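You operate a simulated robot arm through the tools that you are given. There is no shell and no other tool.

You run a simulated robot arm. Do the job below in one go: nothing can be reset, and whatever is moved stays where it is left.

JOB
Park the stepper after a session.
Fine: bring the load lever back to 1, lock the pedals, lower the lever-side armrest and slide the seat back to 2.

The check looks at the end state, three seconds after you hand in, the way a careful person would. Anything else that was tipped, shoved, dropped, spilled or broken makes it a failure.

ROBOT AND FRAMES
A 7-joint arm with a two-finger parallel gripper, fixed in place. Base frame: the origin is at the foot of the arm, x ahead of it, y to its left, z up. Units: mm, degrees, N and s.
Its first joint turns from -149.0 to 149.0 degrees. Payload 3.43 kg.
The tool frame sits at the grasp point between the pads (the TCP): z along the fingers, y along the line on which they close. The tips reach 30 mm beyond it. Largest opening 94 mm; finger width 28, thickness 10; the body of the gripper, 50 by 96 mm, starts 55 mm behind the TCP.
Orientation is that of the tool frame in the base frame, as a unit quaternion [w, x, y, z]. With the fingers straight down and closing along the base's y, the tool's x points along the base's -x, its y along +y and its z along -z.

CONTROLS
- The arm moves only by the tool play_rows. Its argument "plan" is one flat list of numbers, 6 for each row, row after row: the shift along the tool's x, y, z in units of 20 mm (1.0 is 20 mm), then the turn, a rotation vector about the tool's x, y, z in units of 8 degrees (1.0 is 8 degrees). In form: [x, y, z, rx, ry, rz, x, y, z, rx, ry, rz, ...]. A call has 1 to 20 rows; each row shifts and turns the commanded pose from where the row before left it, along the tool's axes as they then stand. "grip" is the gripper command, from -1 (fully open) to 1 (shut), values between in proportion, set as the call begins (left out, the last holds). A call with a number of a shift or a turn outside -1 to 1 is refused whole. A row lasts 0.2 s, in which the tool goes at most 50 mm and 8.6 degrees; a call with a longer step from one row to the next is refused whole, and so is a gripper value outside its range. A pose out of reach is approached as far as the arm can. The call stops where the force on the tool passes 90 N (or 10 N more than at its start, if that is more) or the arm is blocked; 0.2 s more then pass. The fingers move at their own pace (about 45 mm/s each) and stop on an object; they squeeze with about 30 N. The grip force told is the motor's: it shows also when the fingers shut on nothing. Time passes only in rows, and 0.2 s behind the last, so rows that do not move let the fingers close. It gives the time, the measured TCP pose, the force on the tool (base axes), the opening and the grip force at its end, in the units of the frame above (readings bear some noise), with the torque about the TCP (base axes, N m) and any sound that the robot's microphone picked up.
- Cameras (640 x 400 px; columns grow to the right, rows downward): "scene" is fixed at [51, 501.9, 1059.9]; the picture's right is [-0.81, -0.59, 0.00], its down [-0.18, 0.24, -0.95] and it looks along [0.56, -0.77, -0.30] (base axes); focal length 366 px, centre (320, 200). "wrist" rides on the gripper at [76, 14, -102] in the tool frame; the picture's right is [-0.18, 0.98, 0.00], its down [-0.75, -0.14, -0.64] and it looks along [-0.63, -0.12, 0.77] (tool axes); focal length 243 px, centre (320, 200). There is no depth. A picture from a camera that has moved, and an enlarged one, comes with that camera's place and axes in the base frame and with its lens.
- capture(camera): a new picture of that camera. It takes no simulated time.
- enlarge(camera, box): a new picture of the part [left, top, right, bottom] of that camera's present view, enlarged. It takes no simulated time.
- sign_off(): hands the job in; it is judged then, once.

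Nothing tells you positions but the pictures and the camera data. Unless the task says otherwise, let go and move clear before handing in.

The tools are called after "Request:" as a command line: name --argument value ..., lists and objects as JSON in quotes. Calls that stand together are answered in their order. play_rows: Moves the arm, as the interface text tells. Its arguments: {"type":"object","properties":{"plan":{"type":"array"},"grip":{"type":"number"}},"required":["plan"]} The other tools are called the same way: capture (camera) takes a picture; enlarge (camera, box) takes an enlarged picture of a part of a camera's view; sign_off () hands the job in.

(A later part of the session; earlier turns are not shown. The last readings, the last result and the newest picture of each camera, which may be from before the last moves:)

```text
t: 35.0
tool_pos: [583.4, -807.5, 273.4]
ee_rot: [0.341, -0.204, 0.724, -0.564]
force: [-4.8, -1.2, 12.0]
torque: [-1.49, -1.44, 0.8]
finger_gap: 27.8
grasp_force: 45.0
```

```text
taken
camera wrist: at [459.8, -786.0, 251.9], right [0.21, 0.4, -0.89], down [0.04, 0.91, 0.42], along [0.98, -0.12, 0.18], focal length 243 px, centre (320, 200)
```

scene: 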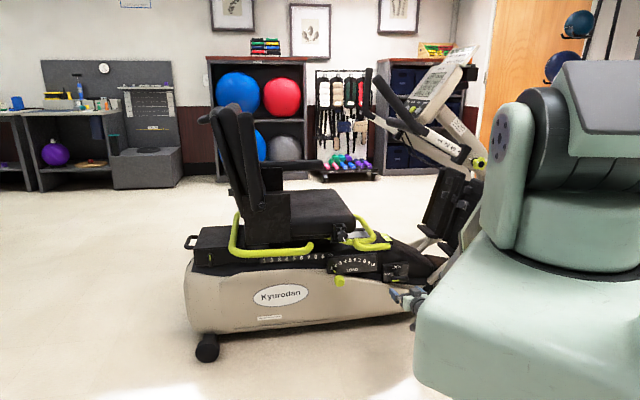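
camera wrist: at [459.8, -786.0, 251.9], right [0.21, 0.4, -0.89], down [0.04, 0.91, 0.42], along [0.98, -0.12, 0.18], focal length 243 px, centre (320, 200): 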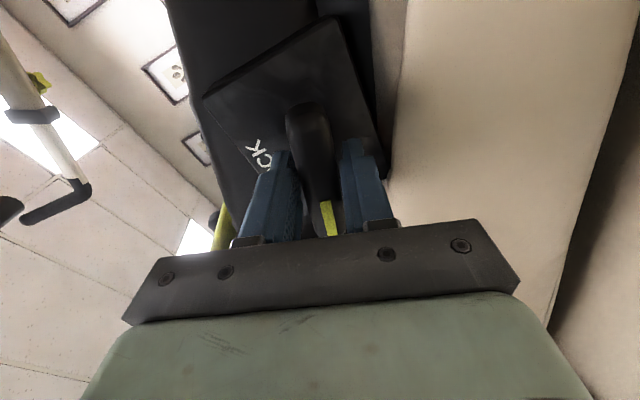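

The handle turns with the gripper at low torque. Continuing the twist.

Request:
play_rows --plan '[0, 0, 0, 0, 0, 0.8, 0, 0, 0, 0, 0, 0.8, 0, 0, 0, 0, 0, 0.8, 0, 0, 0, 0, 0, 0.8, 0, 0, 0, 0, 0, 0.8]'

Request:
capture --camera "wrist"

Request:
enlarge --camera "scene" --box '[360, 230, 460, 300]'

```text
t: 36.2
tool_pos: [585.0, -808.7, 274.7]
ee_rot: [0.484, 0.004, 0.751, -0.448]
force: [-9.8, 5.0, 18.5]
torque: [-1.47, -1.44, -0.5]
finger_gap: 27.4
grasp_force: 45.2
```

```text
taken
camera wrist: at [476.4, -762.6, 220.9], right [0.53, 0.67, -0.52], down [-0.13, 0.67, 0.73], along [0.84, -0.32, 0.44], focal length 243 px, centre (320, 200)
```

wrist: 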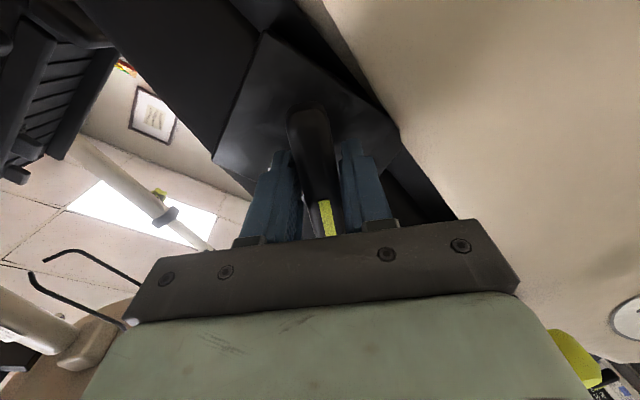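

```text
5.71 times, centred on (410, 265) of scene
camera zoom: at [51.0, 501.9, 1059.9], right [-0.81, -0.59, 0.0], down [-0.18, 0.24, -0.95], along [0.56, -0.77, -0.3], focal length 2092 px, centre (-194, -171)
```

zoom: 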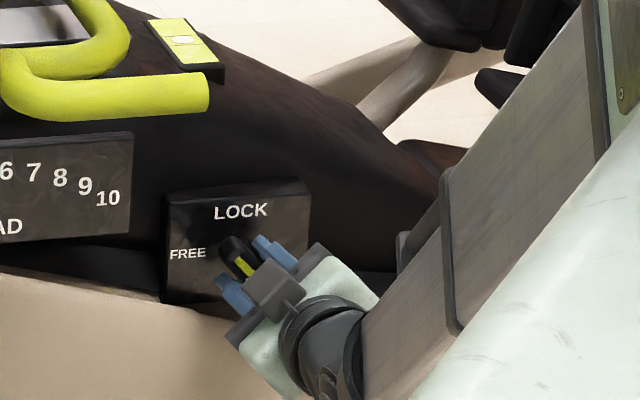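

The handle is about halfway (yellow end now up-left). Continuing to near vertical.

Request:
play_rows --plan '[0, 0, 0, 0, 0, 0.8, 0, 0, 0, 0, 0, 0.8, 0, 0, 0, 0, 0, 0.8, 0, 0, 0, 0, 0, 0.8, 0, 0, 0, 0, 0, 0.8, 0, 0, 0, 0, 0, 0.8]'

Request:
capture --camera "wrist"

Request:
enlarge --camera "scene" --box '[360, 230, 460, 300]'

```text
t: 37.6
tool_pos: [584.5, -808.7, 273.7]
ee_rot: [0.604, 0.251, 0.709, -0.264]
force: [-8.2, -10.3, 24.0]
torque: [-0.55, -0.51, -0.28]
finger_gap: 25.1
grasp_force: 45.4
```

```text
taken
camera wrist: at [508.8, -725.9, 209.6], right [0.69, 0.72, 0.11], down [-0.45, 0.3, 0.84], along [0.57, -0.63, 0.53], focal length 243 px, centre (320, 200)
```

wrist: 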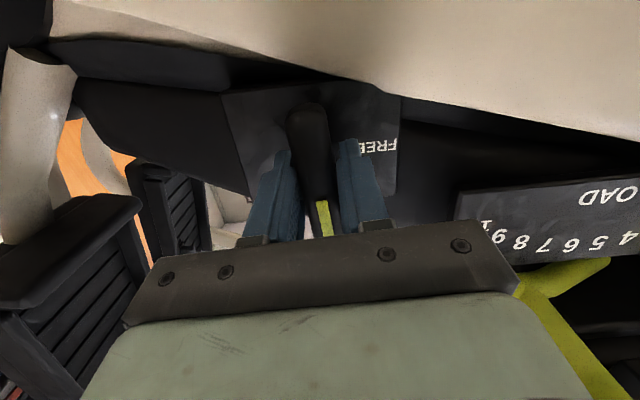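

```text
5.71 times, centred on (410, 265) of scene
camera zoom: at [51.0, 501.9, 1059.9], right [-0.81, -0.59, 0.0], down [-0.18, 0.24, -0.95], along [0.56, -0.77, -0.3], focal length 2092 px, centre (-194, -171)
```

zoom: 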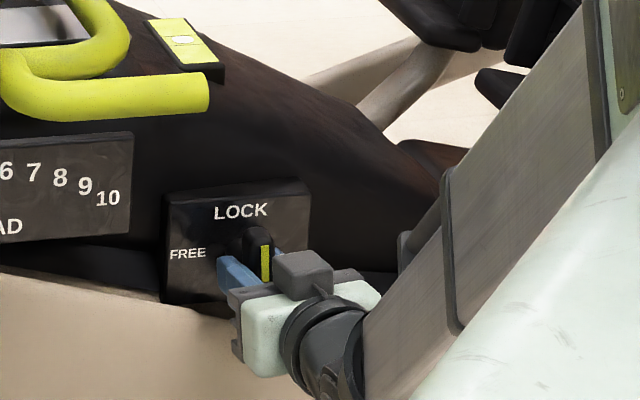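

Nearly vertical and pointing at LOCK. I'll turn the last few degrees and watch for a stop.

Request:
play_rows --plan '[0, 0, 0, 0, 0, 0.35, 0, 0, 0, 0, 0, 0.35, 0, 0, 0, 0, 0, 0]'

Request:
enlarge --camera "wrist" --box '[200, 60, 440, 250]'

Request:
enlarge --camera "scene" --box '[370, 240, 440, 285]'

```text
t: 38.4
tool_pos: [583.4, -808.9, 273.9]
ee_rot: [0.615, 0.285, 0.696, -0.236]
force: [-11.6, -14.3, 23.8]
torque: [-1.1, 0.21, -0.24]
finger_gap: 24.4
grasp_force: 44.9
```

```text
2.11 times, centred on (320, 155) of wrist
camera zoom: at [513.7, -720.6, 210.6], right [0.69, 0.7, 0.2], down [-0.5, 0.25, 0.83], along [0.52, -0.67, 0.52], focal length 511 px, centre (320, 295)
```

zoom: 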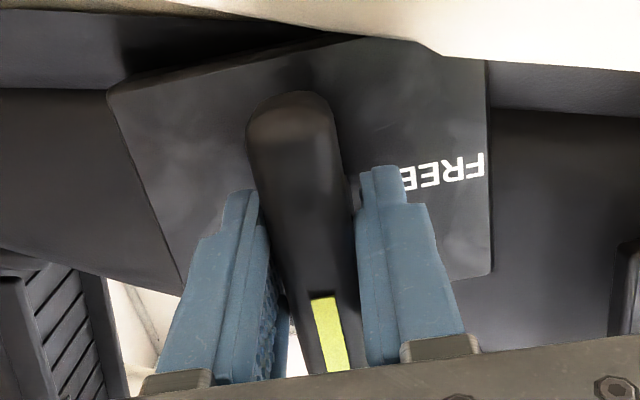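

```text
8.89 times, centred on (405, 262) of scene
camera zoom: at [51.0, 501.9, 1059.9], right [-0.81, -0.59, 0.0], down [-0.18, 0.24, -0.95], along [0.56, -0.77, -0.3], focal length 3254 px, centre (-436, -356)
```

zoom: 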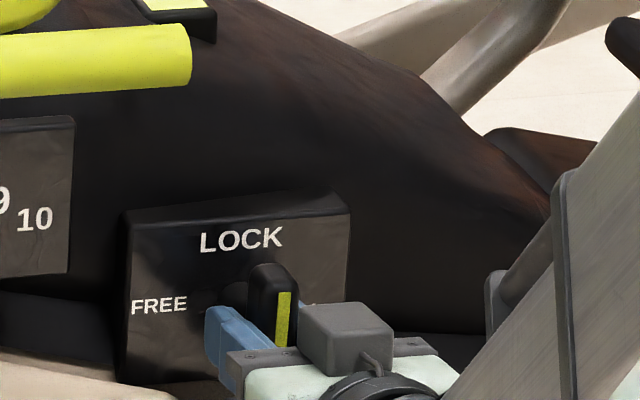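

The handle looks vertical, and the resisting torque has begun to rise (about 0.9 N m). One more small turn will confirm the stop.

Request:
play_rows --plan '[0, 0, 0, 0, 0, 0.4, 0, 0, 0, 0, 0, 0]'

Request:
enlarge --camera "scene" --box '[370, 240, 440, 285]'

```text
t: 39.0
tool_pos: [583.3, -808.4, 273.2]
ee_rot: [0.622, 0.304, 0.689, -0.217]
force: [-17.8, -18.3, 20.9]
torque: [-1.19, 0.64, -0.14]
finger_gap: 25.6
grasp_force: 45.0
```

```text
8.89 times, centred on (405, 262) of scene
camera zoom: at [51.0, 501.9, 1059.9], right [-0.81, -0.59, 0.0], down [-0.18, 0.24, -0.95], along [0.56, -0.77, -0.3], focal length 3254 px, centre (-436, -356)
```

zoom: 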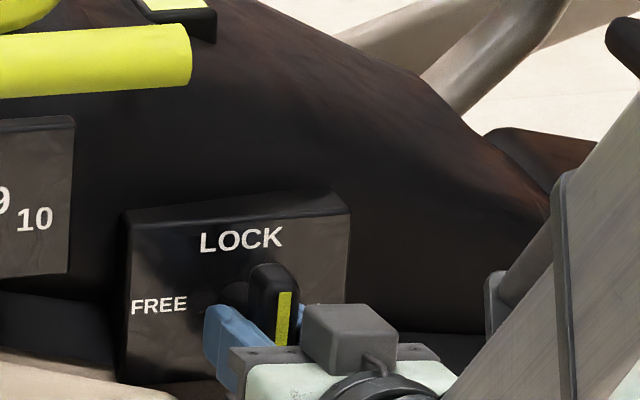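

The handle didn't move while the gripper turned, so it's at the LOCK stop. I'll unwind the extra turn, release, and back straight out.

Request:
play_rows --plan '[0, 0, 0, 0, 0, -0.4, 0, 0, 0, 0, 0, 0]'

Request:
play_rows --plan '[0, 0, 0, 0, 0, 0, 0, 0, 0, 0, 0, 0, 0, 0, 0, 0, 0, 0, 0, 0, 0, 0, 0, 0, 0, 0, 0, 0, 0, 0]' --grip -1

Request:
play_rows --plan '[0, 0, -0.7, 0, 0, 0, 0, 0, -0.8, 0, 0, 0, 0, 0, -0.8, 0, 0, 0, 0, 0, -0.8, 0, 0, 0, 0, 0, -0.8, 0, 0, 0, 0, 0, -0.8, 0, 0, 0, 0, 0, -0.8, 0, 0, 0]'

Request:
capture --camera "wrist"

Request:
enlarge --camera "scene" --box '[320, 220, 460, 307]'

```text
t: 39.6
tool_pos: [582.1, -808.7, 272.2]
ee_rot: [0.614, 0.286, 0.697, -0.236]
force: [-15.1, -25.2, 15.6]
torque: [0.19, 1.24, -0.31]
finger_gap: 24.7
grasp_force: 44.6
```

```text
t: 40.8
tool_pos: [583.8, -807.9, 272.5]
ee_rot: [0.615, 0.284, 0.697, -0.235]
force: [0.0, 1.3, 0.1]
torque: [0.02, 0.0, -0.03]
finger_gap: 94.3
grasp_force: 0.1
```

```text
t: 42.4
tool_pos: [504.6, -733.5, 286.1]
ee_rot: [0.615, 0.284, 0.697, -0.234]
force: [0.7, 0.2, 0.1]
torque: [-0.01, 0.0, -0.03]
finger_gap: 94.2
grasp_force: 0.0
```

```text
taken
camera wrist: at [434.1, -645.0, 225.0], right [0.69, 0.7, 0.2], down [-0.5, 0.25, 0.83], along [0.53, -0.67, 0.52], focal length 243 px, centre (320, 200)
```

wrist: 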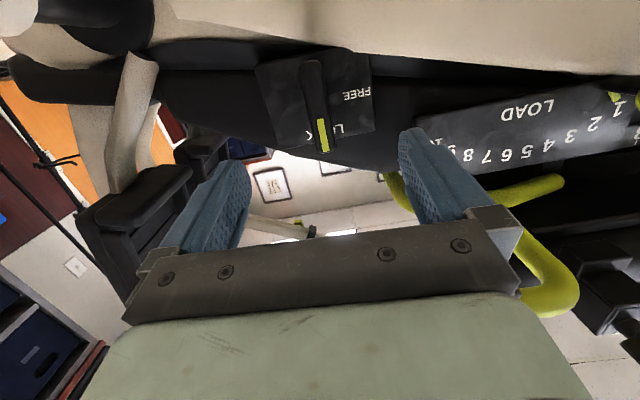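

```text
4.57 times, centred on (390, 264) of scene
camera zoom: at [51.0, 501.9, 1059.9], right [-0.81, -0.59, 0.0], down [-0.18, 0.24, -0.95], along [0.56, -0.77, -0.3], focal length 1673 px, centre (0, -90)
```

zoom: 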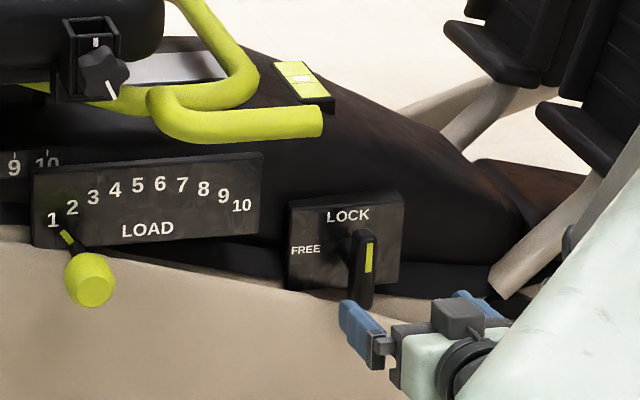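

Load lever at 1 and pedals LOCKED are both confirmed. Next I'll back off and move up to a viewpoint outside the seat, to study the armrest and how the seat is released.

Request:
play_rows --plan '[0, 0, -1, 0, 0, 0, 0, 0, -1, 0, 0, 0, 0, 0, 0, 0, 1, 0, 0, 0, 0, 0, 1, 0, 0, 0, 0, 0, 1, 0, 0, 0, 0, 0, 1, 0, 0, 0, 0, 0, 1, 0, -0.481, 0.895, -0.665, 0, 0, 0, -0.481, 0.895, -0.665, 0, 0, 0, -0.481, 0.895, -0.665, 0, 0, 0, -0.481, 0.895, -0.665, 0, 0, 0, -0.481, 0.895, -0.665, 0, 0, 0, -0.481, 0.895, -0.665, 0, 0, 0, -0.481, 0.895, -0.665, 0, 0, 0, -0.481, 0.895, -0.665, 0, 0, 0, -0.481, 0.895, -0.665, 0, 0, 0, -0.481, 0.895, -0.665, 0, 0, 0]'

Request:
play_rows --plan '[-0.481, 0.895, -0.665, 0, 0, 0, -0.481, 0.895, -0.665, 0, 0, 0, -0.481, 0.895, -0.665, 0, 0, 0, -0.481, 0.895, -0.665, 0, 0, 0, -0.481, 0.895, -0.665, 0, 0, 0, -0.481, 0.895, -0.665, 0, 0, 0, -0.481, 0.895, -0.665, 0, 0, 0, -0.481, 0.895, -0.665, 0, 0, 0, -0.481, 0.895, -0.665, 0, 0, 0, -0.481, 0.895, -0.665, 0, 0, 0, -0.481, 0.895, -0.665, 0, 0, 0, -0.481, 0.895, -0.665, 0, 0, 0, -0.481, 0.895, -0.665, 0, 0, 0, -0.481, 0.895, -0.665, 0, 0, 0]'

Request:
capture --camera "wrist"

Request:
capture --camera "scene"

```text
t: 46.0
tool_pos: [581.0, -567.1, 460.3]
ee_rot: [0.341, 0.346, 0.866, -0.121]
force: [0.1, -0.2, 0.0]
torque: [-0.02, 0.02, -0.01]
finger_gap: 94.1
grasp_force: 0.1
```

```text
t: 49.0
tool_pos: [552.4, -528.4, 555.2]
ee_rot: [0.349, 0.342, 0.865, -0.113]
force: [0.6, -0.7, 0.5]
torque: [0.01, 0.0, -0.01]
finger_gap: 93.8
grasp_force: 0.0
out of reach, approached as far as the arm can: row 1, 2, 3, 4, 5, 6, 7, 8, 9, 10, 11, 12, 13, 14
```

```text
taken
camera wrist: at [469.1, -433.2, 577.7], right [0.76, 0.63, 0.17], down [-0.04, -0.21, 0.98], along [0.65, -0.74, -0.14], focal length 243 px, centre (320, 200)
```

wrist: 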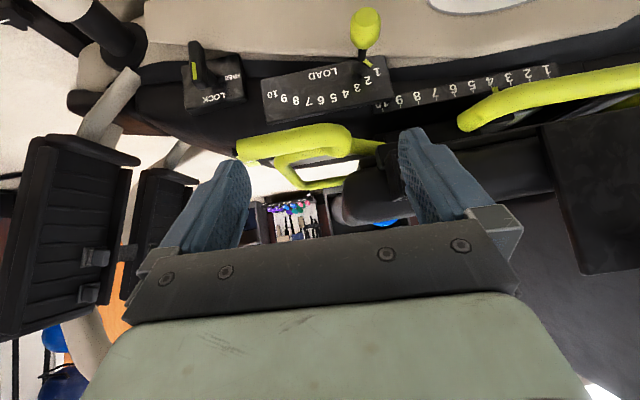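

```text
taken
```

scene: 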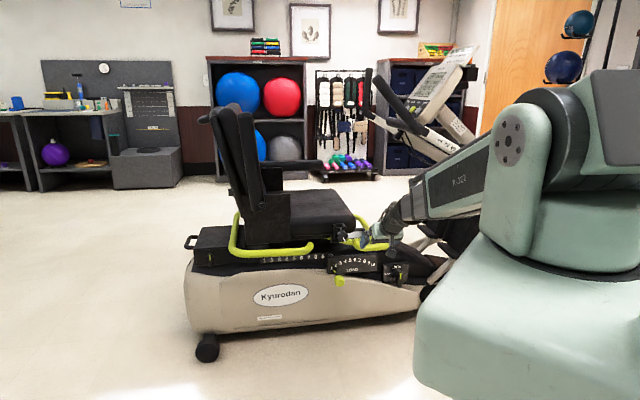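

The arm limits this tilt closer in, but this view from outside is already informative. I'll enlarge it around the seat front, the yellow bars, and the scale.

Request:
enlarge --camera "wrist" --box '[230, 50, 430, 205]'

Request:
enlarge --camera "wrist" --box '[430, 40, 640, 200]'

Request:
enlarge --camera "scene" --box '[200, 190, 400, 290]'

```text
2.58 times, centred on (330, 128) of wrist
camera zoom: at [469.1, -433.2, 577.7], right [0.76, 0.63, 0.17], down [-0.04, -0.21, 0.98], along [0.65, -0.74, -0.14], focal length 626 px, centre (294, 387)
```

zoom: 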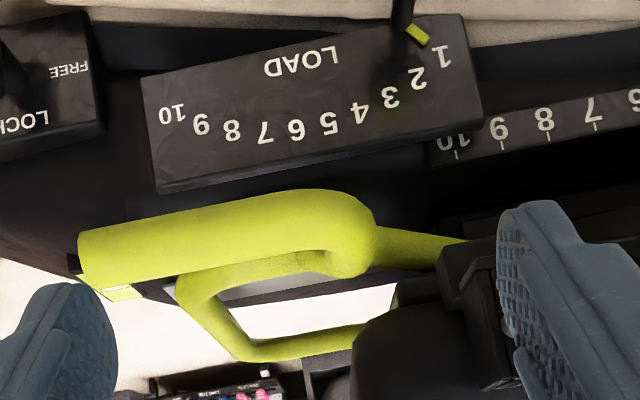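

```text
2.50 times, centred on (535, 120) of wrist
camera zoom: at [469.1, -433.2, 577.7], right [0.76, 0.63, 0.17], down [-0.04, -0.21, 0.98], along [0.65, -0.74, -0.14], focal length 606 px, centre (-218, 400)
```

zoom: 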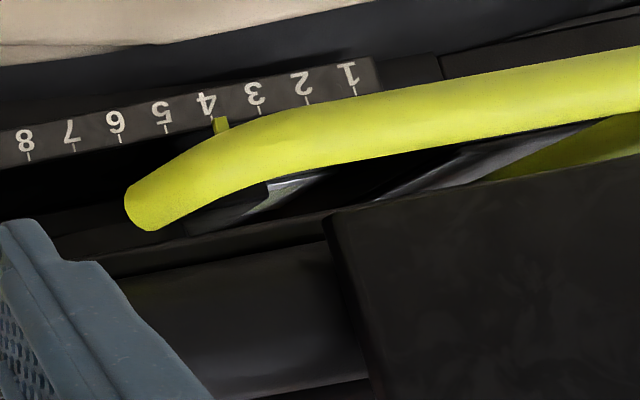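

```text
3.20 times, centred on (300, 240) of scene
camera zoom: at [51.0, 501.9, 1059.9], right [-0.81, -0.59, 0.0], down [-0.18, 0.24, -0.95], along [0.56, -0.77, -0.3], focal length 1171 px, centre (384, 72)
```

zoom: 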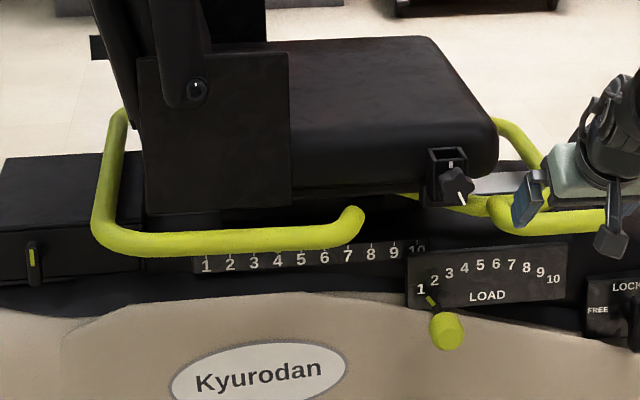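

There's also a small black lever with a yellow mark on the rear of the deck. I'll look at it closely along with other seat details.

Request:
enlarge --camera "scene" --box '[180, 225, 250, 275]'

Request:
enlarge --camera "scene" --box '[230, 220, 310, 270]'

Request:
enlarge --camera "scene" --box '[320, 215, 400, 265]'

Request:
enlarge --camera "scene" --box '[180, 95, 340, 215]'

```text
8.00 times, centred on (215, 250) of scene
camera zoom: at [51.0, 501.9, 1059.9], right [-0.81, -0.59, 0.0], down [-0.18, 0.24, -0.95], along [0.56, -0.77, -0.3], focal length 2928 px, centre (1160, -200)
```

zoom: 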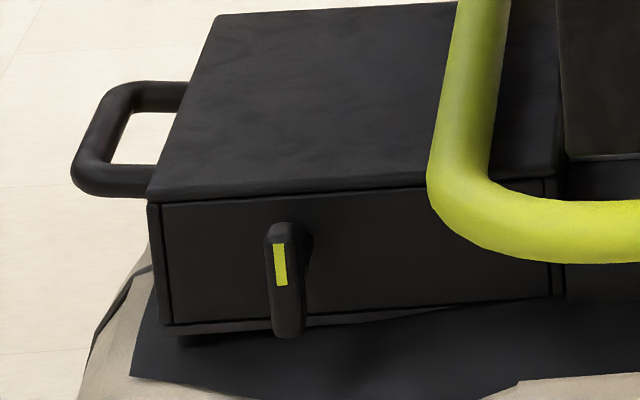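

```text
8.00 times, centred on (270, 245) of scene
camera zoom: at [51.0, 501.9, 1059.9], right [-0.81, -0.59, 0.0], down [-0.18, 0.24, -0.95], along [0.56, -0.77, -0.3], focal length 2928 px, centre (720, -160)
```

zoom: 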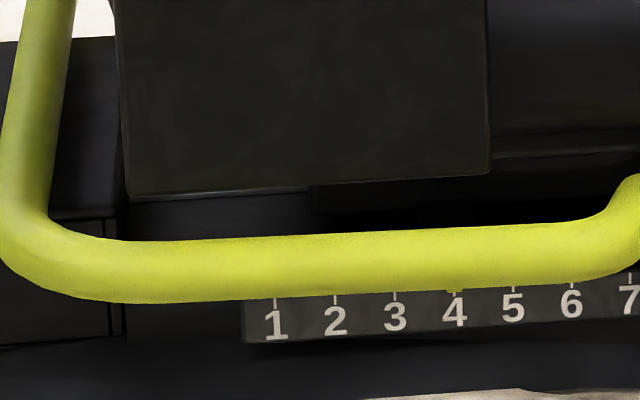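

```text
8.00 times, centred on (360, 240) of scene
camera zoom: at [51.0, 501.9, 1059.9], right [-0.81, -0.59, 0.0], down [-0.18, 0.24, -0.95], along [0.56, -0.77, -0.3], focal length 2928 px, centre (0, -120)
```

zoom: 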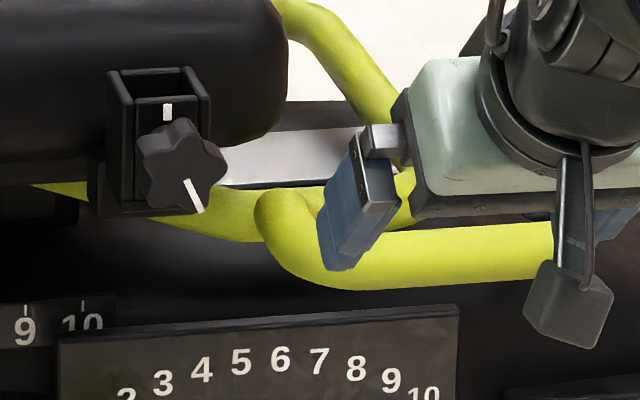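

```text
3.33 times, centred on (260, 155) of scene
camera zoom: at [51.0, 501.9, 1059.9], right [-0.81, -0.59, 0.0], down [-0.18, 0.24, -0.95], along [0.56, -0.77, -0.3], focal length 1220 px, centre (520, 350)
```

zoom: 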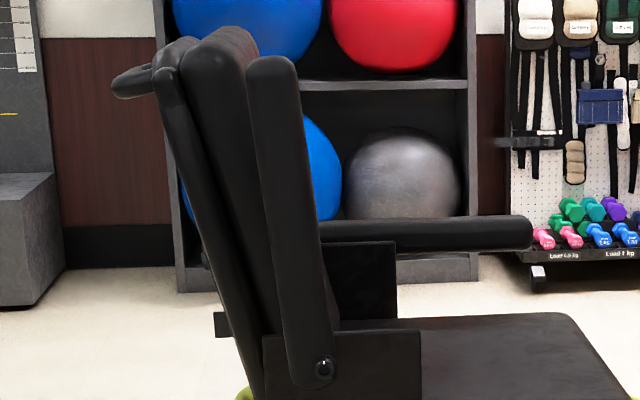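

The seat pointer sits at 4 on the rail; the two yellow tube bars (front and rear) look like seat handles, and the rear deck lever isn't labelled, so I'll leave it. First I'll recover from the reach limit by stepping back along the way I came, to see where the command stands.

Request:
play_rows --plan '[0.481, -0.895, 0.665, 0, 0, 0, 0.481, -0.895, 0.665, 0, 0, 0, 0.481, -0.895, 0.665, 0, 0, 0, 0.481, -0.895, 0.665, 0, 0, 0]'

```text
t: 50.0
tool_pos: [509.0, -583.9, 487.9]
ee_rot: [0.34, 0.347, 0.865, -0.123]
force: [0.2, 0.6, 0.2]
torque: [-0.01, -0.02, -0.01]
finger_gap: 94.1
grasp_force: 0.0
```

The command follows the actual pose after a limit, good. Now I'll go to a standoff in front of the near branch of the front yellow bar, level the tool as far as it allows, and roll so the fingers come above and below the bar.

Request:
play_rows --plan '[-0.355, 0.65, 0.795, 0, 0, 0, -0.355, 0.65, 0.795, 0, 0, 0, -0.355, 0.65, 0.795, 0, 0, 0, 0, 0, 0, 0, -1, 0, 0, 0, 0, 0, -1, 0, 0, 0, 0, 0, -1, 0, 0, 0, 0, 0, -1, 0]'

Request:
capture --camera "wrist"

Request:
capture --camera "scene"

```text
t: 51.6
tool_pos: [577.6, -580.1, 465.5]
ee_rot: [0.488, 0.309, 0.801, -0.158]
force: [-0.4, -0.9, 1.2]
torque: [0.03, -0.02, -0.02]
finger_gap: 94.1
grasp_force: 0.1
out of reach, approached as far as the arm can: row 5, 6, 7
```

```text
taken
camera wrist: at [492.8, -486.0, 446.7], right [0.7, 0.68, 0.21], down [-0.28, -0.01, 0.96], along [0.66, -0.73, 0.19], focal length 243 px, centre (320, 200)
```

wrist: 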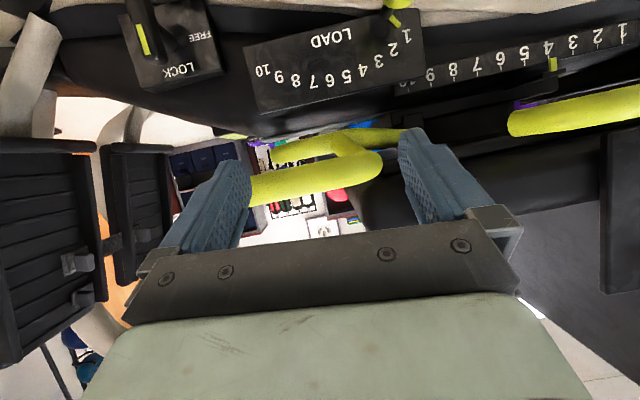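

```text
taken
```

scene: 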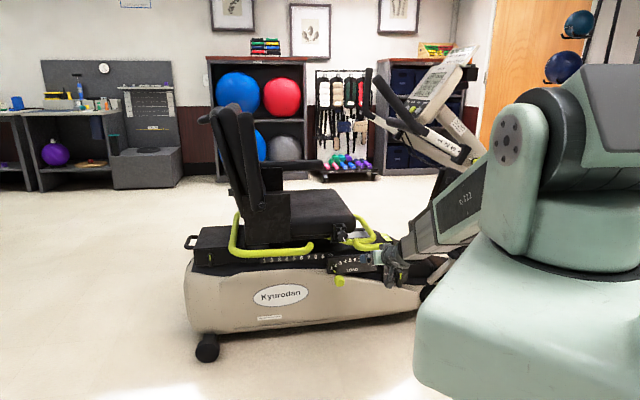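

The tool sits 28° below level here, which is fine for gripping a round bar. I'll roll -90° so the fingers straddle the bar top and bottom, then look.

Request:
play_rows --plan '[0, 0, 0, 0, 0, -0.9375, 0, 0, 0, 0, 0, -0.9375, 0, 0, 0, 0, 0, -0.9375, 0, 0, 0, 0, 0, -0.9375, 0, 0, 0, 0, 0, -0.9375, 0, 0, 0, 0, 0, -0.9375, 0, 0, 0, 0, 0, -0.9375, 0, 0, 0, 0, 0, -0.9375, 0, 0, 0, 0, 0, -0.9375, 0, 0, 0, 0, 0, -0.9375, 0, 0, 0, 0, 0, -0.9375, 0, 0, 0, 0, 0, -0.9375]'

Request:
capture --camera "wrist"

Request:
enlarge --camera "scene" --box '[310, 200, 450, 290]'

```text
t: 54.2
tool_pos: [578.0, -579.9, 466.0]
ee_rot: [0.233, -0.347, 0.785, -0.457]
force: [-0.6, 0.4, -0.1]
torque: [-0.03, -0.01, 0.02]
finger_gap: 93.8
grasp_force: 0.1
```

```text
taken
camera wrist: at [454.3, -575.0, 496.7], right [-0.21, 0.48, -0.86], down [0.1, 0.88, 0.47], along [0.97, 0.01, -0.23], focal length 243 px, centre (320, 200)
```

wrist: 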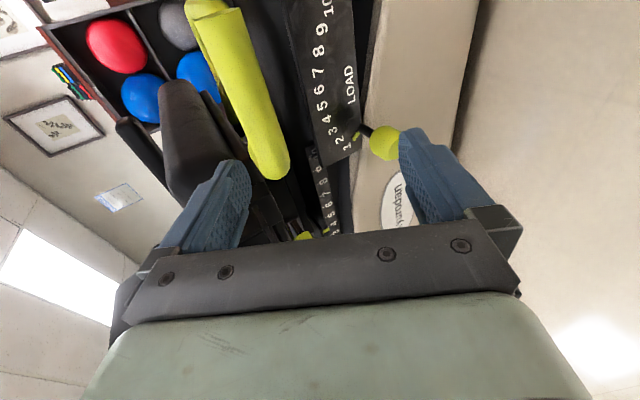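

```text
4.44 times, centred on (380, 245) of scene
camera zoom: at [51.0, 501.9, 1059.9], right [-0.81, -0.59, 0.0], down [-0.18, 0.24, -0.95], along [0.56, -0.77, -0.3], focal length 1627 px, centre (53, 0)
```

zoom: 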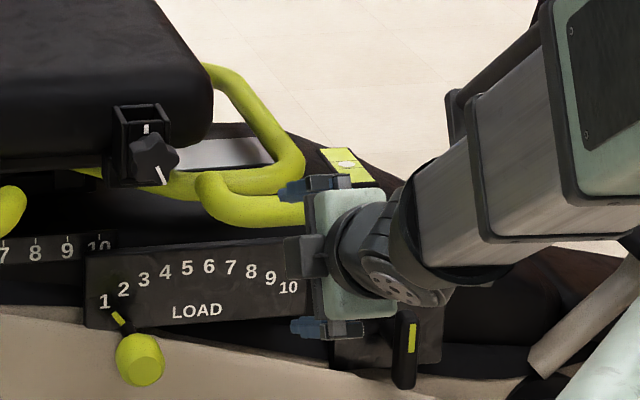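

The near branch runs at z ≈ 470 from about (581, -684) to (712, -628), and the fingers need to come up by about 45 mm to straddle it. I'll raise to a standoff on the grip axis and look.

Request:
play_rows --plan '[0.323, -0.85, -0.093, 0, 0, 0, 0.323, -0.85, -0.093, 0, 0, 0, 0.323, -0.85, -0.093, 0, 0, 0]'

Request:
capture --camera "wrist"

Request:
enlarge --camera "scene" --box '[310, 200, 450, 290]'

```text
t: 55.0
tool_pos: [578.0, -609.4, 512.2]
ee_rot: [0.234, -0.345, 0.786, -0.457]
force: [0.0, 0.1, -0.6]
torque: [-0.04, -0.01, -0.01]
finger_gap: 94.0
grasp_force: 0.1
```

```text
taken
camera wrist: at [454.7, -604.1, 543.6], right [-0.2, 0.48, -0.85], down [0.1, 0.88, 0.47], along [0.97, 0.01, -0.23], focal length 243 px, centre (320, 200)
```

wrist: 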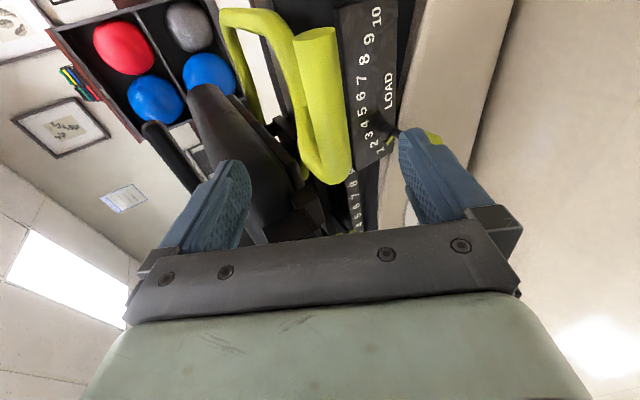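

```text
4.44 times, centred on (380, 245) of scene
camera zoom: at [51.0, 501.9, 1059.9], right [-0.81, -0.59, 0.0], down [-0.18, 0.24, -0.95], along [0.56, -0.77, -0.3], focal length 1627 px, centre (53, 0)
```

zoom: 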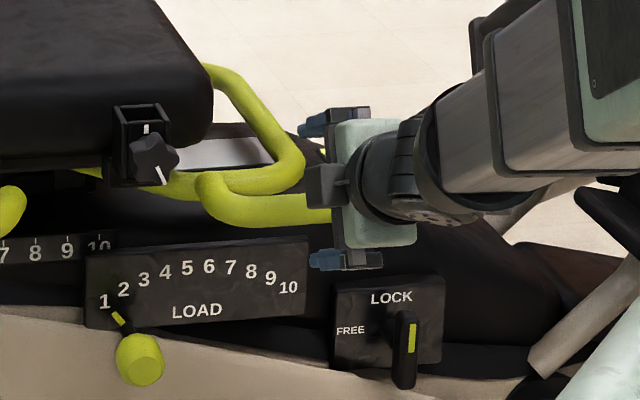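

The bar is now centred between the fingers. I'll advance onto it.

Request:
play_rows --plan '[0, 0, 0.85, 0, 0, 0, 0, 0, 0.85, 0, 0, 0, 0, 0, 0.85, 0, 0, 0, 0, 0, 0.85, 0, 0, 0, 0, 0, 0.85, 0, 0, 0]'

Request:
capture --camera "wrist"

Request:
enlarge --camera "scene" --box '[310, 200, 450, 290]'

```text
t: 56.2
tool_pos: [635.5, -656.7, 471.7]
ee_rot: [0.235, -0.345, 0.786, -0.457]
force: [0.4, 0.7, -1.0]
torque: [0.0, -0.03, 0.03]
finger_gap: 94.1
grasp_force: 0.0
```

```text
taken
camera wrist: at [512.1, -651.7, 502.3], right [-0.2, 0.48, -0.85], down [0.1, 0.88, 0.47], along [0.97, 0.01, -0.23], focal length 243 px, centre (320, 200)
```

wrist: 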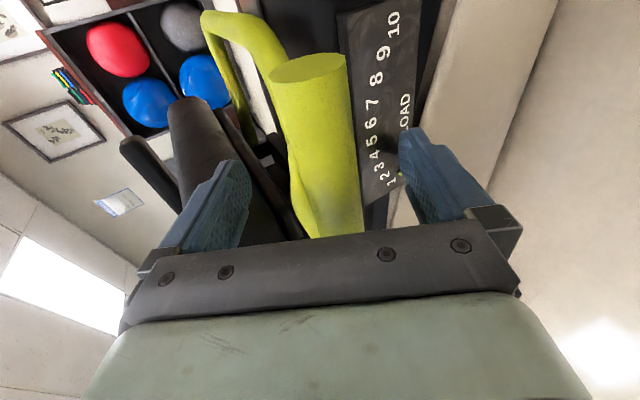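

```text
4.44 times, centred on (380, 245) of scene
camera zoom: at [51.0, 501.9, 1059.9], right [-0.81, -0.59, 0.0], down [-0.18, 0.24, -0.95], along [0.56, -0.77, -0.3], focal length 1627 px, centre (53, 0)
```

zoom: 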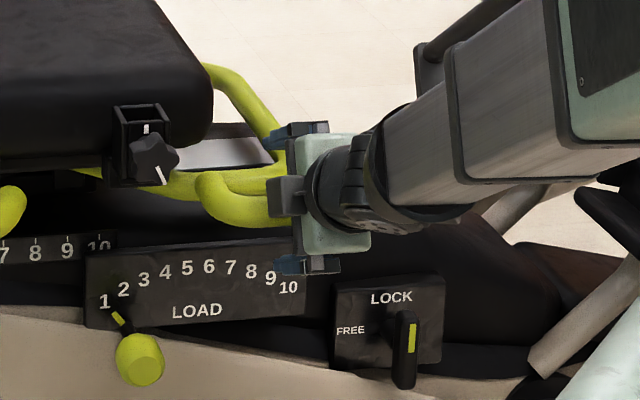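

The bar is between the pads at the grasp point. Closing on it gently.

Request:
play_rows --plan '[0, 0, 0, 0, 0, 0, 0, 0, 0, 0, 0, 0, 0, 0, 0, 0, 0, 0, 0, 0, 0, 0, 0, 0, 0, 0, 0, 0, 0, 0]' --grip 1

Request:
enlarge --camera "scene" --box '[310, 200, 450, 290]'

```text
t: 57.4
tool_pos: [634.5, -656.3, 472.6]
ee_rot: [0.234, -0.346, 0.785, -0.457]
force: [-7.6, 5.8, -3.3]
torque: [-0.22, 0.27, 0.65]
finger_gap: 32.1
grasp_force: 39.7
```

```text
4.44 times, centred on (380, 245) of scene
camera zoom: at [51.0, 501.9, 1059.9], right [-0.81, -0.59, 0.0], down [-0.18, 0.24, -0.95], along [0.56, -0.77, -0.3], focal length 1627 px, centre (53, 0)
```

zoom: 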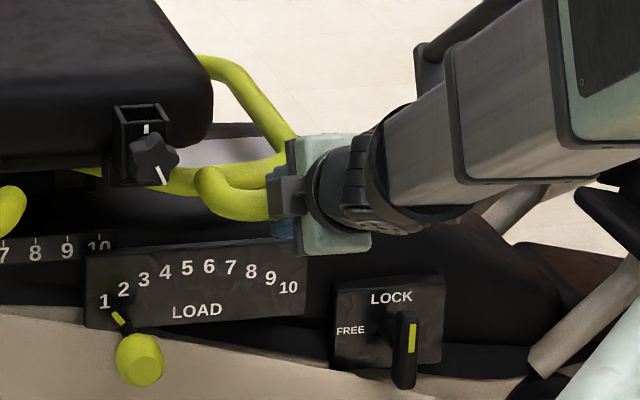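

Gripped at 32 mm. I'll try lifting it 10 mm and watch how it responds.

Request:
play_rows --plan '[-0.012, -0.22, -0.118, 0, 0, 0, -0.012, -0.22, -0.118, 0, 0, 0]'

Request:
enlarge --camera "scene" --box '[310, 200, 450, 290]'

```text
t: 58.0
tool_pos: [636.4, -655.3, 482.1]
ee_rot: [0.233, -0.347, 0.786, -0.457]
force: [-5.4, 13.8, -12.9]
torque: [-1.41, 1.08, -0.38]
finger_gap: 32.9
grasp_force: 45.3
```

```text
4.44 times, centred on (380, 245) of scene
camera zoom: at [51.0, 501.9, 1059.9], right [-0.81, -0.59, 0.0], down [-0.18, 0.24, -0.95], along [0.56, -0.77, -0.3], focal length 1627 px, centre (53, 0)
```

zoom: 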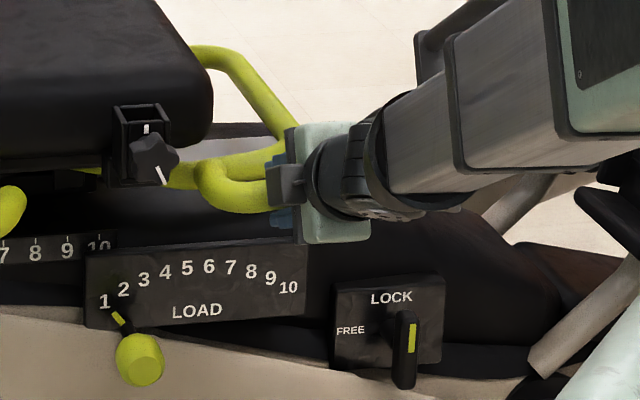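

The front bar is hinged and lifts against a light spring, so it's the seat release. I'll lift further until it meets its stop.

Request:
play_rows --plan '[-0.012, -0.22, -0.118, 0, 0, 0, -0.012, -0.22, -0.118, 0, 0, 0, 0, 0, 0, 0, 0, 0]'

Request:
enlarge --camera "scene" --box '[310, 200, 450, 290]'

```text
t: 58.8
tool_pos: [636.0, -655.2, 492.6]
ee_rot: [0.235, -0.346, 0.785, -0.457]
force: [1.1, 18.9, -13.0]
torque: [-1.03, 0.96, 0.45]
finger_gap: 34.7
grasp_force: 45.1
```

```text
4.44 times, centred on (380, 245) of scene
camera zoom: at [51.0, 501.9, 1059.9], right [-0.81, -0.59, 0.0], down [-0.18, 0.24, -0.95], along [0.56, -0.77, -0.3], focal length 1627 px, centre (53, 0)
```

zoom: 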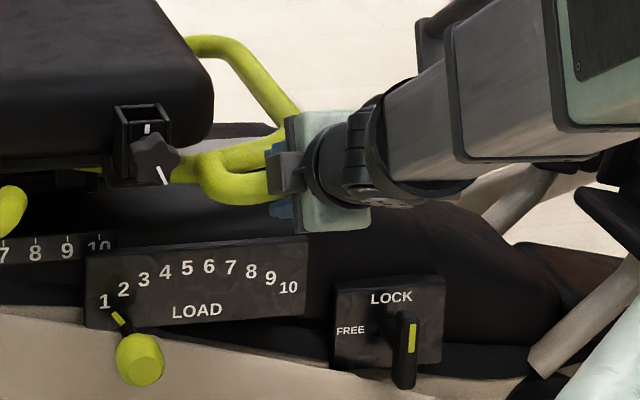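

It lifts smoothly with about 13 N. I'll lift another 15 mm while rolling slightly to follow its tilt.

Request:
play_rows --plan '[-0.012, -0.22, -0.118, 0, 0, -0.4, -0.012, -0.22, -0.118, 0, 0, -0.4, -0.012, -0.22, -0.118, 0, 0, -0.2, 0, 0, 0, 0, 0, 0]'

Request:
enlarge --camera "scene" --box '[310, 200, 450, 290]'

```text
t: 59.8
tool_pos: [637.0, -655.3, 506.1]
ee_rot: [0.202, -0.401, 0.76, -0.471]
force: [6.8, 7.2, -19.5]
torque: [-0.71, 0.66, 0.33]
finger_gap: 32.8
grasp_force: 44.8
```

```text
4.44 times, centred on (380, 245) of scene
camera zoom: at [51.0, 501.9, 1059.9], right [-0.81, -0.59, 0.0], down [-0.18, 0.24, -0.95], along [0.56, -0.77, -0.3], focal length 1627 px, centre (53, 0)
```

zoom: 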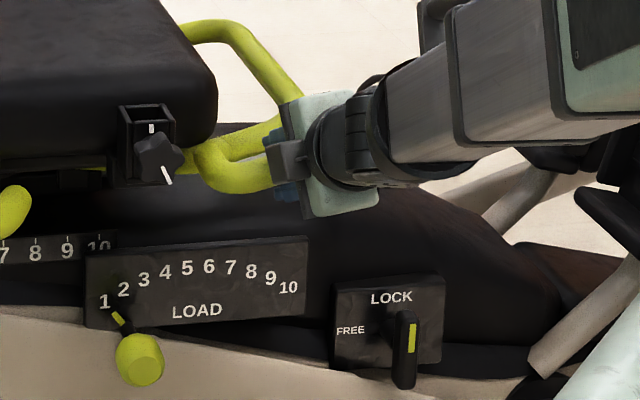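

The seat has shifted about 5 mm forward, so it's unlatched. I'll check the pointer against the scale before sliding.

Request:
enlarge --camera "scene" --box '[240, 235, 320, 275]'

Request:
capture --camera "wrist"

```text
8.00 times, centred on (280, 255) of scene
camera zoom: at [51.0, 501.9, 1059.9], right [-0.81, -0.59, 0.0], down [-0.18, 0.24, -0.95], along [0.56, -0.77, -0.3], focal length 2928 px, centre (640, -240)
```

zoom: 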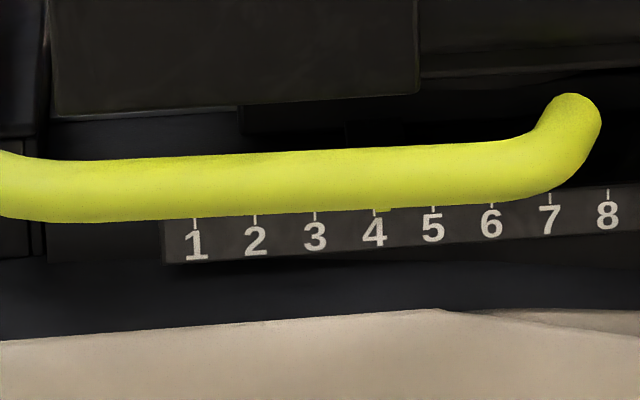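

```text
taken
camera wrist: at [515.7, -655.9, 547.3], right [-0.3, 0.38, -0.88], down [0.07, 0.92, 0.37], along [0.95, 0.05, -0.31], focal length 243 px, centre (320, 200)
```

wrist: 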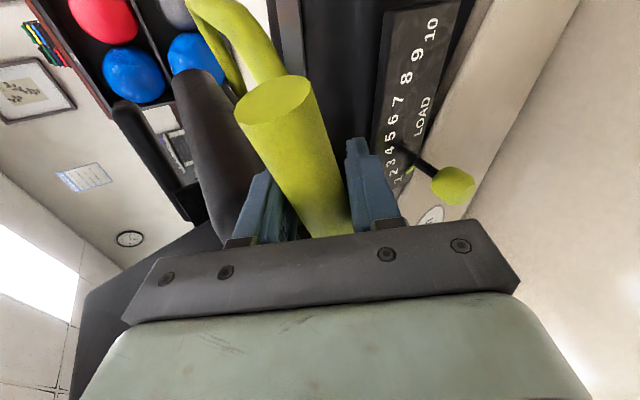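

The pointer is about 5 mm forward of 4, and the steps are 30 mm each. I'll slide the seat rearward, 30 mm first, holding the bar up.

Request:
play_rows --plan '[-0.3, -0.038, 0.025, 0, 0, 0, -0.4, -0.05, 0.034, 0, 0, 0, -0.4, -0.05, 0.034, 0, 0, 0, -0.4, -0.05, 0.034, 0, 0, 0, 0, 0, 0, 0, 0, 0]'

Request:
enlarge --camera "scene" --box '[240, 235, 320, 275]'

Request:
enlarge --camera "scene" --box '[200, 160, 440, 290]'

```text
t: 61.0
tool_pos: [658.1, -633.0, 506.8]
ee_rot: [0.202, -0.399, 0.76, -0.471]
force: [-2.2, -3.0, -20.8]
torque: [-1.33, 0.74, -0.43]
finger_gap: 33.0
grasp_force: 45.3
```

```text
8.00 times, centred on (280, 255) of scene
camera zoom: at [51.0, 501.9, 1059.9], right [-0.81, -0.59, 0.0], down [-0.18, 0.24, -0.95], along [0.56, -0.77, -0.3], focal length 2928 px, centre (640, -240)
```

zoom: 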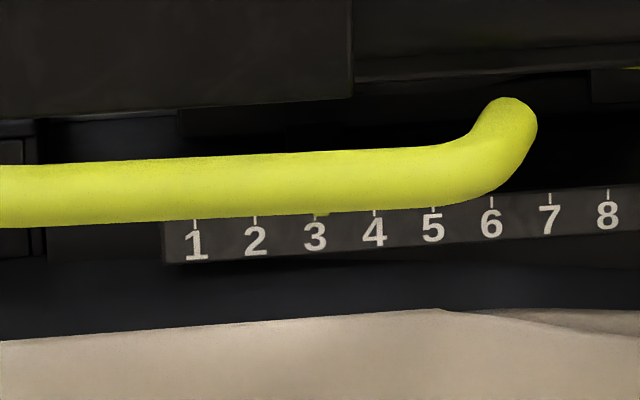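

```text
2.67 times, centred on (320, 225) of scene
camera zoom: at [51.0, 501.9, 1059.9], right [-0.81, -0.59, 0.0], down [-0.18, 0.24, -0.95], along [0.56, -0.77, -0.3], focal length 976 px, centre (320, 133)
```

zoom: 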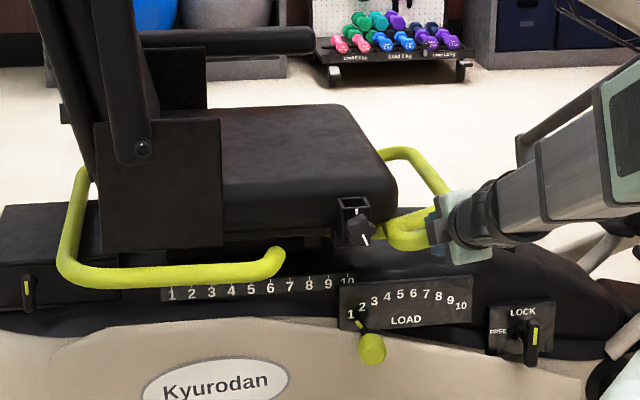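

The seat slides freely; the pointer is just forward of 3. I'll slide another 30 mm and then fine-tune on 2.

Request:
play_rows --plan '[-0.371, -0.047, 0.031, 0, 0, 0, -0.371, -0.047, 0.031, 0, 0, 0, -0.371, -0.047, 0.031, 0, 0, 0, -0.371, -0.047, 0.031, 0, 0, 0, 0, 0, 0, 0, 0, 0]'

Request:
enlarge --camera "scene" --box '[250, 245, 290, 270]'

Request:
enlarge --camera "scene" --box '[200, 160, 440, 290]'

```text
t: 62.2
tool_pos: [679.4, -611.9, 507.8]
ee_rot: [0.201, -0.4, 0.76, -0.472]
force: [-0.7, -11.2, -13.9]
torque: [-1.16, 0.86, -0.11]
finger_gap: 33.0
grasp_force: 45.1
```

```text
16.00 times, centred on (270, 258) of scene
camera zoom: at [51.0, 501.9, 1059.9], right [-0.81, -0.59, 0.0], down [-0.18, 0.24, -0.95], along [0.56, -0.77, -0.3], focal length 5856 px, centre (1120, -720)
```

zoom: 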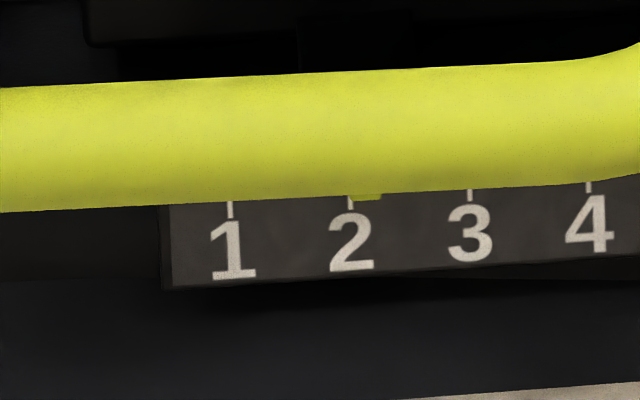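

```text
2.67 times, centred on (320, 225) of scene
camera zoom: at [51.0, 501.9, 1059.9], right [-0.81, -0.59, 0.0], down [-0.18, 0.24, -0.95], along [0.56, -0.77, -0.3], focal length 976 px, centre (320, 133)
```

zoom: 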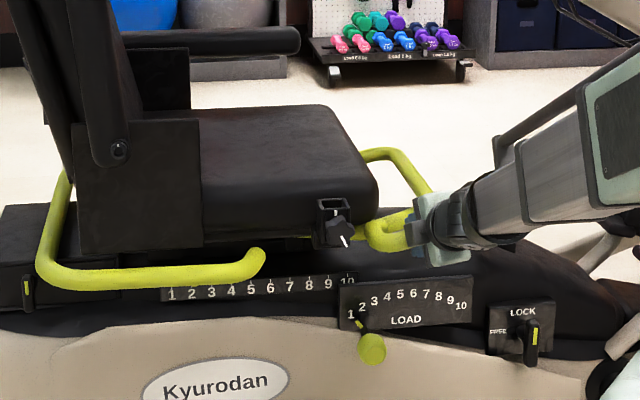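

The pointer is about 4 mm forward of 2. A small nudge rearward to line it up.

Request:
play_rows --plan '[-0.108, -0.014, 0.009, 0, 0, 0, -0.108, -0.014, 0.009, 0, 0, 0, 0, 0, 0, 0, 0, 0]'

Request:
enlarge --camera "scene" --box '[250, 245, 290, 270]'

```text
t: 63.0
tool_pos: [681.5, -609.9, 506.7]
ee_rot: [0.2, -0.4, 0.76, -0.472]
force: [1.3, -20.2, -7.3]
torque: [-0.55, 0.76, 0.52]
finger_gap: 32.9
grasp_force: 45.3
```

```text
16.00 times, centred on (270, 258) of scene
camera zoom: at [51.0, 501.9, 1059.9], right [-0.81, -0.59, 0.0], down [-0.18, 0.24, -0.95], along [0.56, -0.77, -0.3], focal length 5856 px, centre (1120, -720)
```

zoom: 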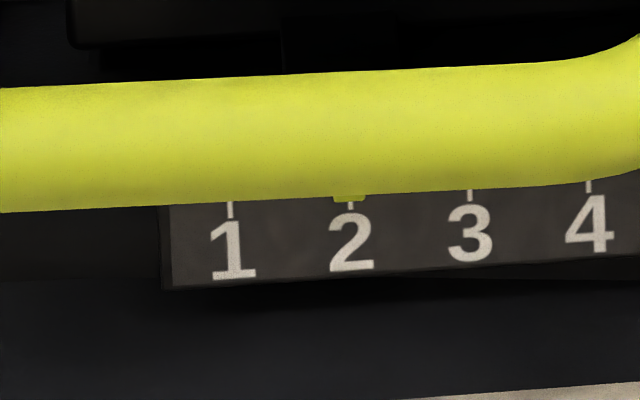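

The pointer is right on 2. Now I'll lower the bar slowly along its arc so that the seat stays put and re-latches.

Request:
play_rows --plan '[0.05, 0.228, 0.113, 0, 0, 0.14, 0.047, 0.2275, 0.1137, 0, 0, 0.14, 0, 0, 0, 0, 0, 0]'

Request:
enlarge --camera "scene" --box '[250, 245, 290, 270]'

```text
t: 63.8
tool_pos: [679.2, -610.0, 496.5]
ee_rot: [0.211, -0.384, 0.768, -0.467]
force: [4.7, -13.9, 0.2]
torque: [0.06, 0.48, 1.37]
finger_gap: 32.7
grasp_force: 45.2
```

```text
16.00 times, centred on (270, 258) of scene
camera zoom: at [51.0, 501.9, 1059.9], right [-0.81, -0.59, 0.0], down [-0.18, 0.24, -0.95], along [0.56, -0.77, -0.3], focal length 5856 px, centre (1120, -720)
```

zoom: 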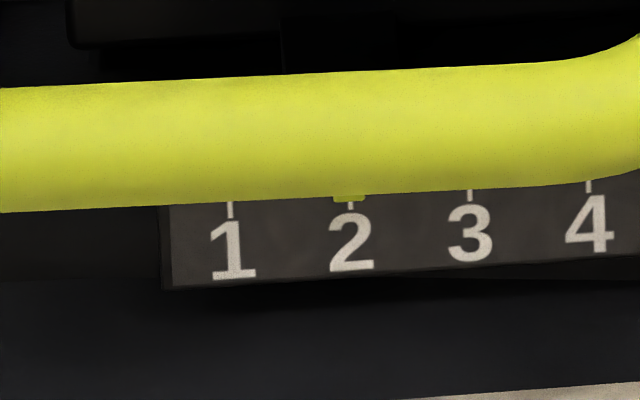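

The pointer holds at 2. I'll continue lowering to the bar's rest height.

Request:
play_rows --plan '[0.036, 0.226, 0.114, 0, 0, 0.14, 0.03, 0.225, 0.114, 0, 0, 0.14, 0.024, 0.225, 0.115, 0, 0, 0.14, 0.018, 0.224, 0.115, 0, 0, 0.14, 0, 0, 0, 0, 0, 0]'

Request:
enlarge --camera "scene" --box '[250, 245, 290, 270]'

Request:
enlarge --camera "scene" --box '[200, 160, 440, 290]'

```text
t: 65.0
tool_pos: [677.3, -613.1, 476.7]
ee_rot: [0.227, -0.354, 0.783, -0.459]
force: [-6.8, -10.0, -3.0]
torque: [-0.37, 0.47, 0.96]
finger_gap: 31.7
grasp_force: 44.9
```

```text
16.00 times, centred on (270, 258) of scene
camera zoom: at [51.0, 501.9, 1059.9], right [-0.81, -0.59, 0.0], down [-0.18, 0.24, -0.95], along [0.56, -0.77, -0.3], focal length 5856 px, centre (1120, -720)
```

zoom: 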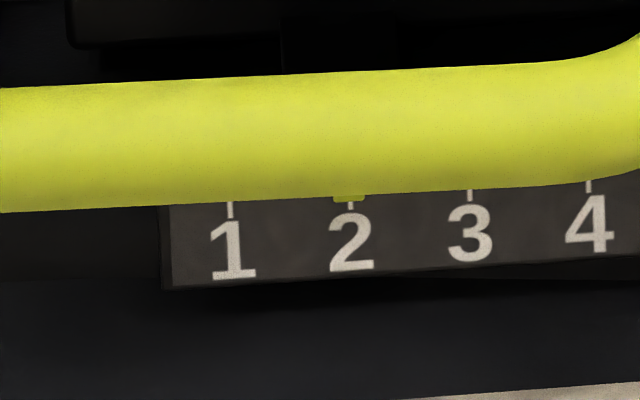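

```text
2.67 times, centred on (320, 225) of scene
camera zoom: at [51.0, 501.9, 1059.9], right [-0.81, -0.59, 0.0], down [-0.18, 0.24, -0.95], along [0.56, -0.77, -0.3], focal length 976 px, centre (320, 133)
```

zoom: 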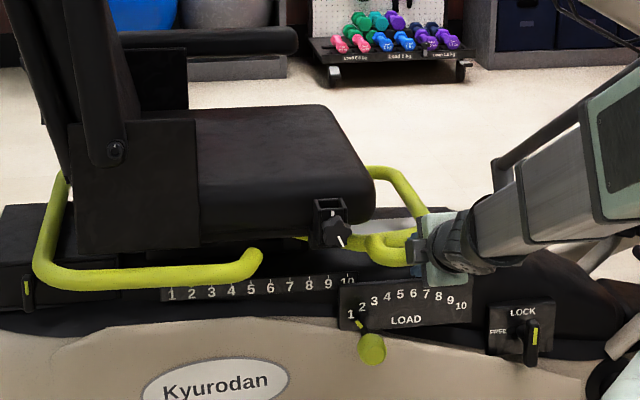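

The seat stays on 2. I'll lower the last 6 mm, then give a gentle fore-aft tug to confirm the latch.

Request:
play_rows --plan '[0.01, 0.18, 0.09, 0, 0, 0.14, 0.005, 0.1, 0.05, 0, 0, 0, 0, 0, 0, 0, 0, 0]'

Request:
play_rows --plan '[0.2, 0.02, -0.02, 0, 0, 0, 0.2, 0.02, -0.02, 0, 0, 0, 0, 0, 0, 0, 0, 0]'

Request:
enlarge --camera "scene" --box '[250, 245, 290, 270]'

```text
t: 65.8
tool_pos: [676.8, -613.3, 469.8]
ee_rot: [0.232, -0.346, 0.786, -0.456]
force: [-17.6, -7.6, -2.2]
torque: [-0.29, 0.33, 1.0]
finger_gap: 31.6
grasp_force: 45.2
```

```text
t: 66.6
tool_pos: [673.3, -616.8, 469.7]
ee_rot: [0.235, -0.348, 0.784, -0.457]
force: [21.0, 30.3, -9.3]
torque: [-0.75, 0.65, 0.3]
finger_gap: 31.8
grasp_force: 44.3
```

```text
16.00 times, centred on (270, 258) of scene
camera zoom: at [51.0, 501.9, 1059.9], right [-0.81, -0.59, 0.0], down [-0.18, 0.24, -0.95], along [0.56, -0.77, -0.3], focal length 5856 px, centre (1120, -720)
```

zoom: 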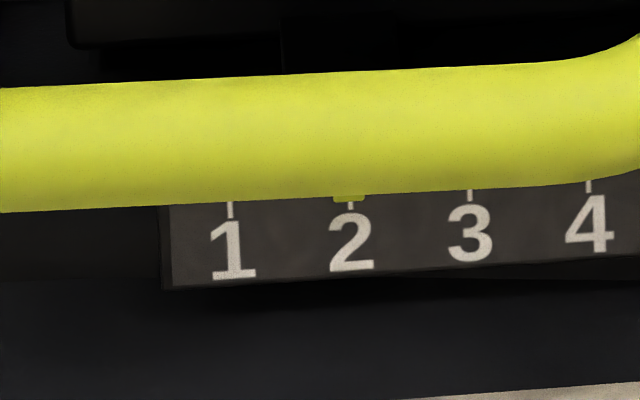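

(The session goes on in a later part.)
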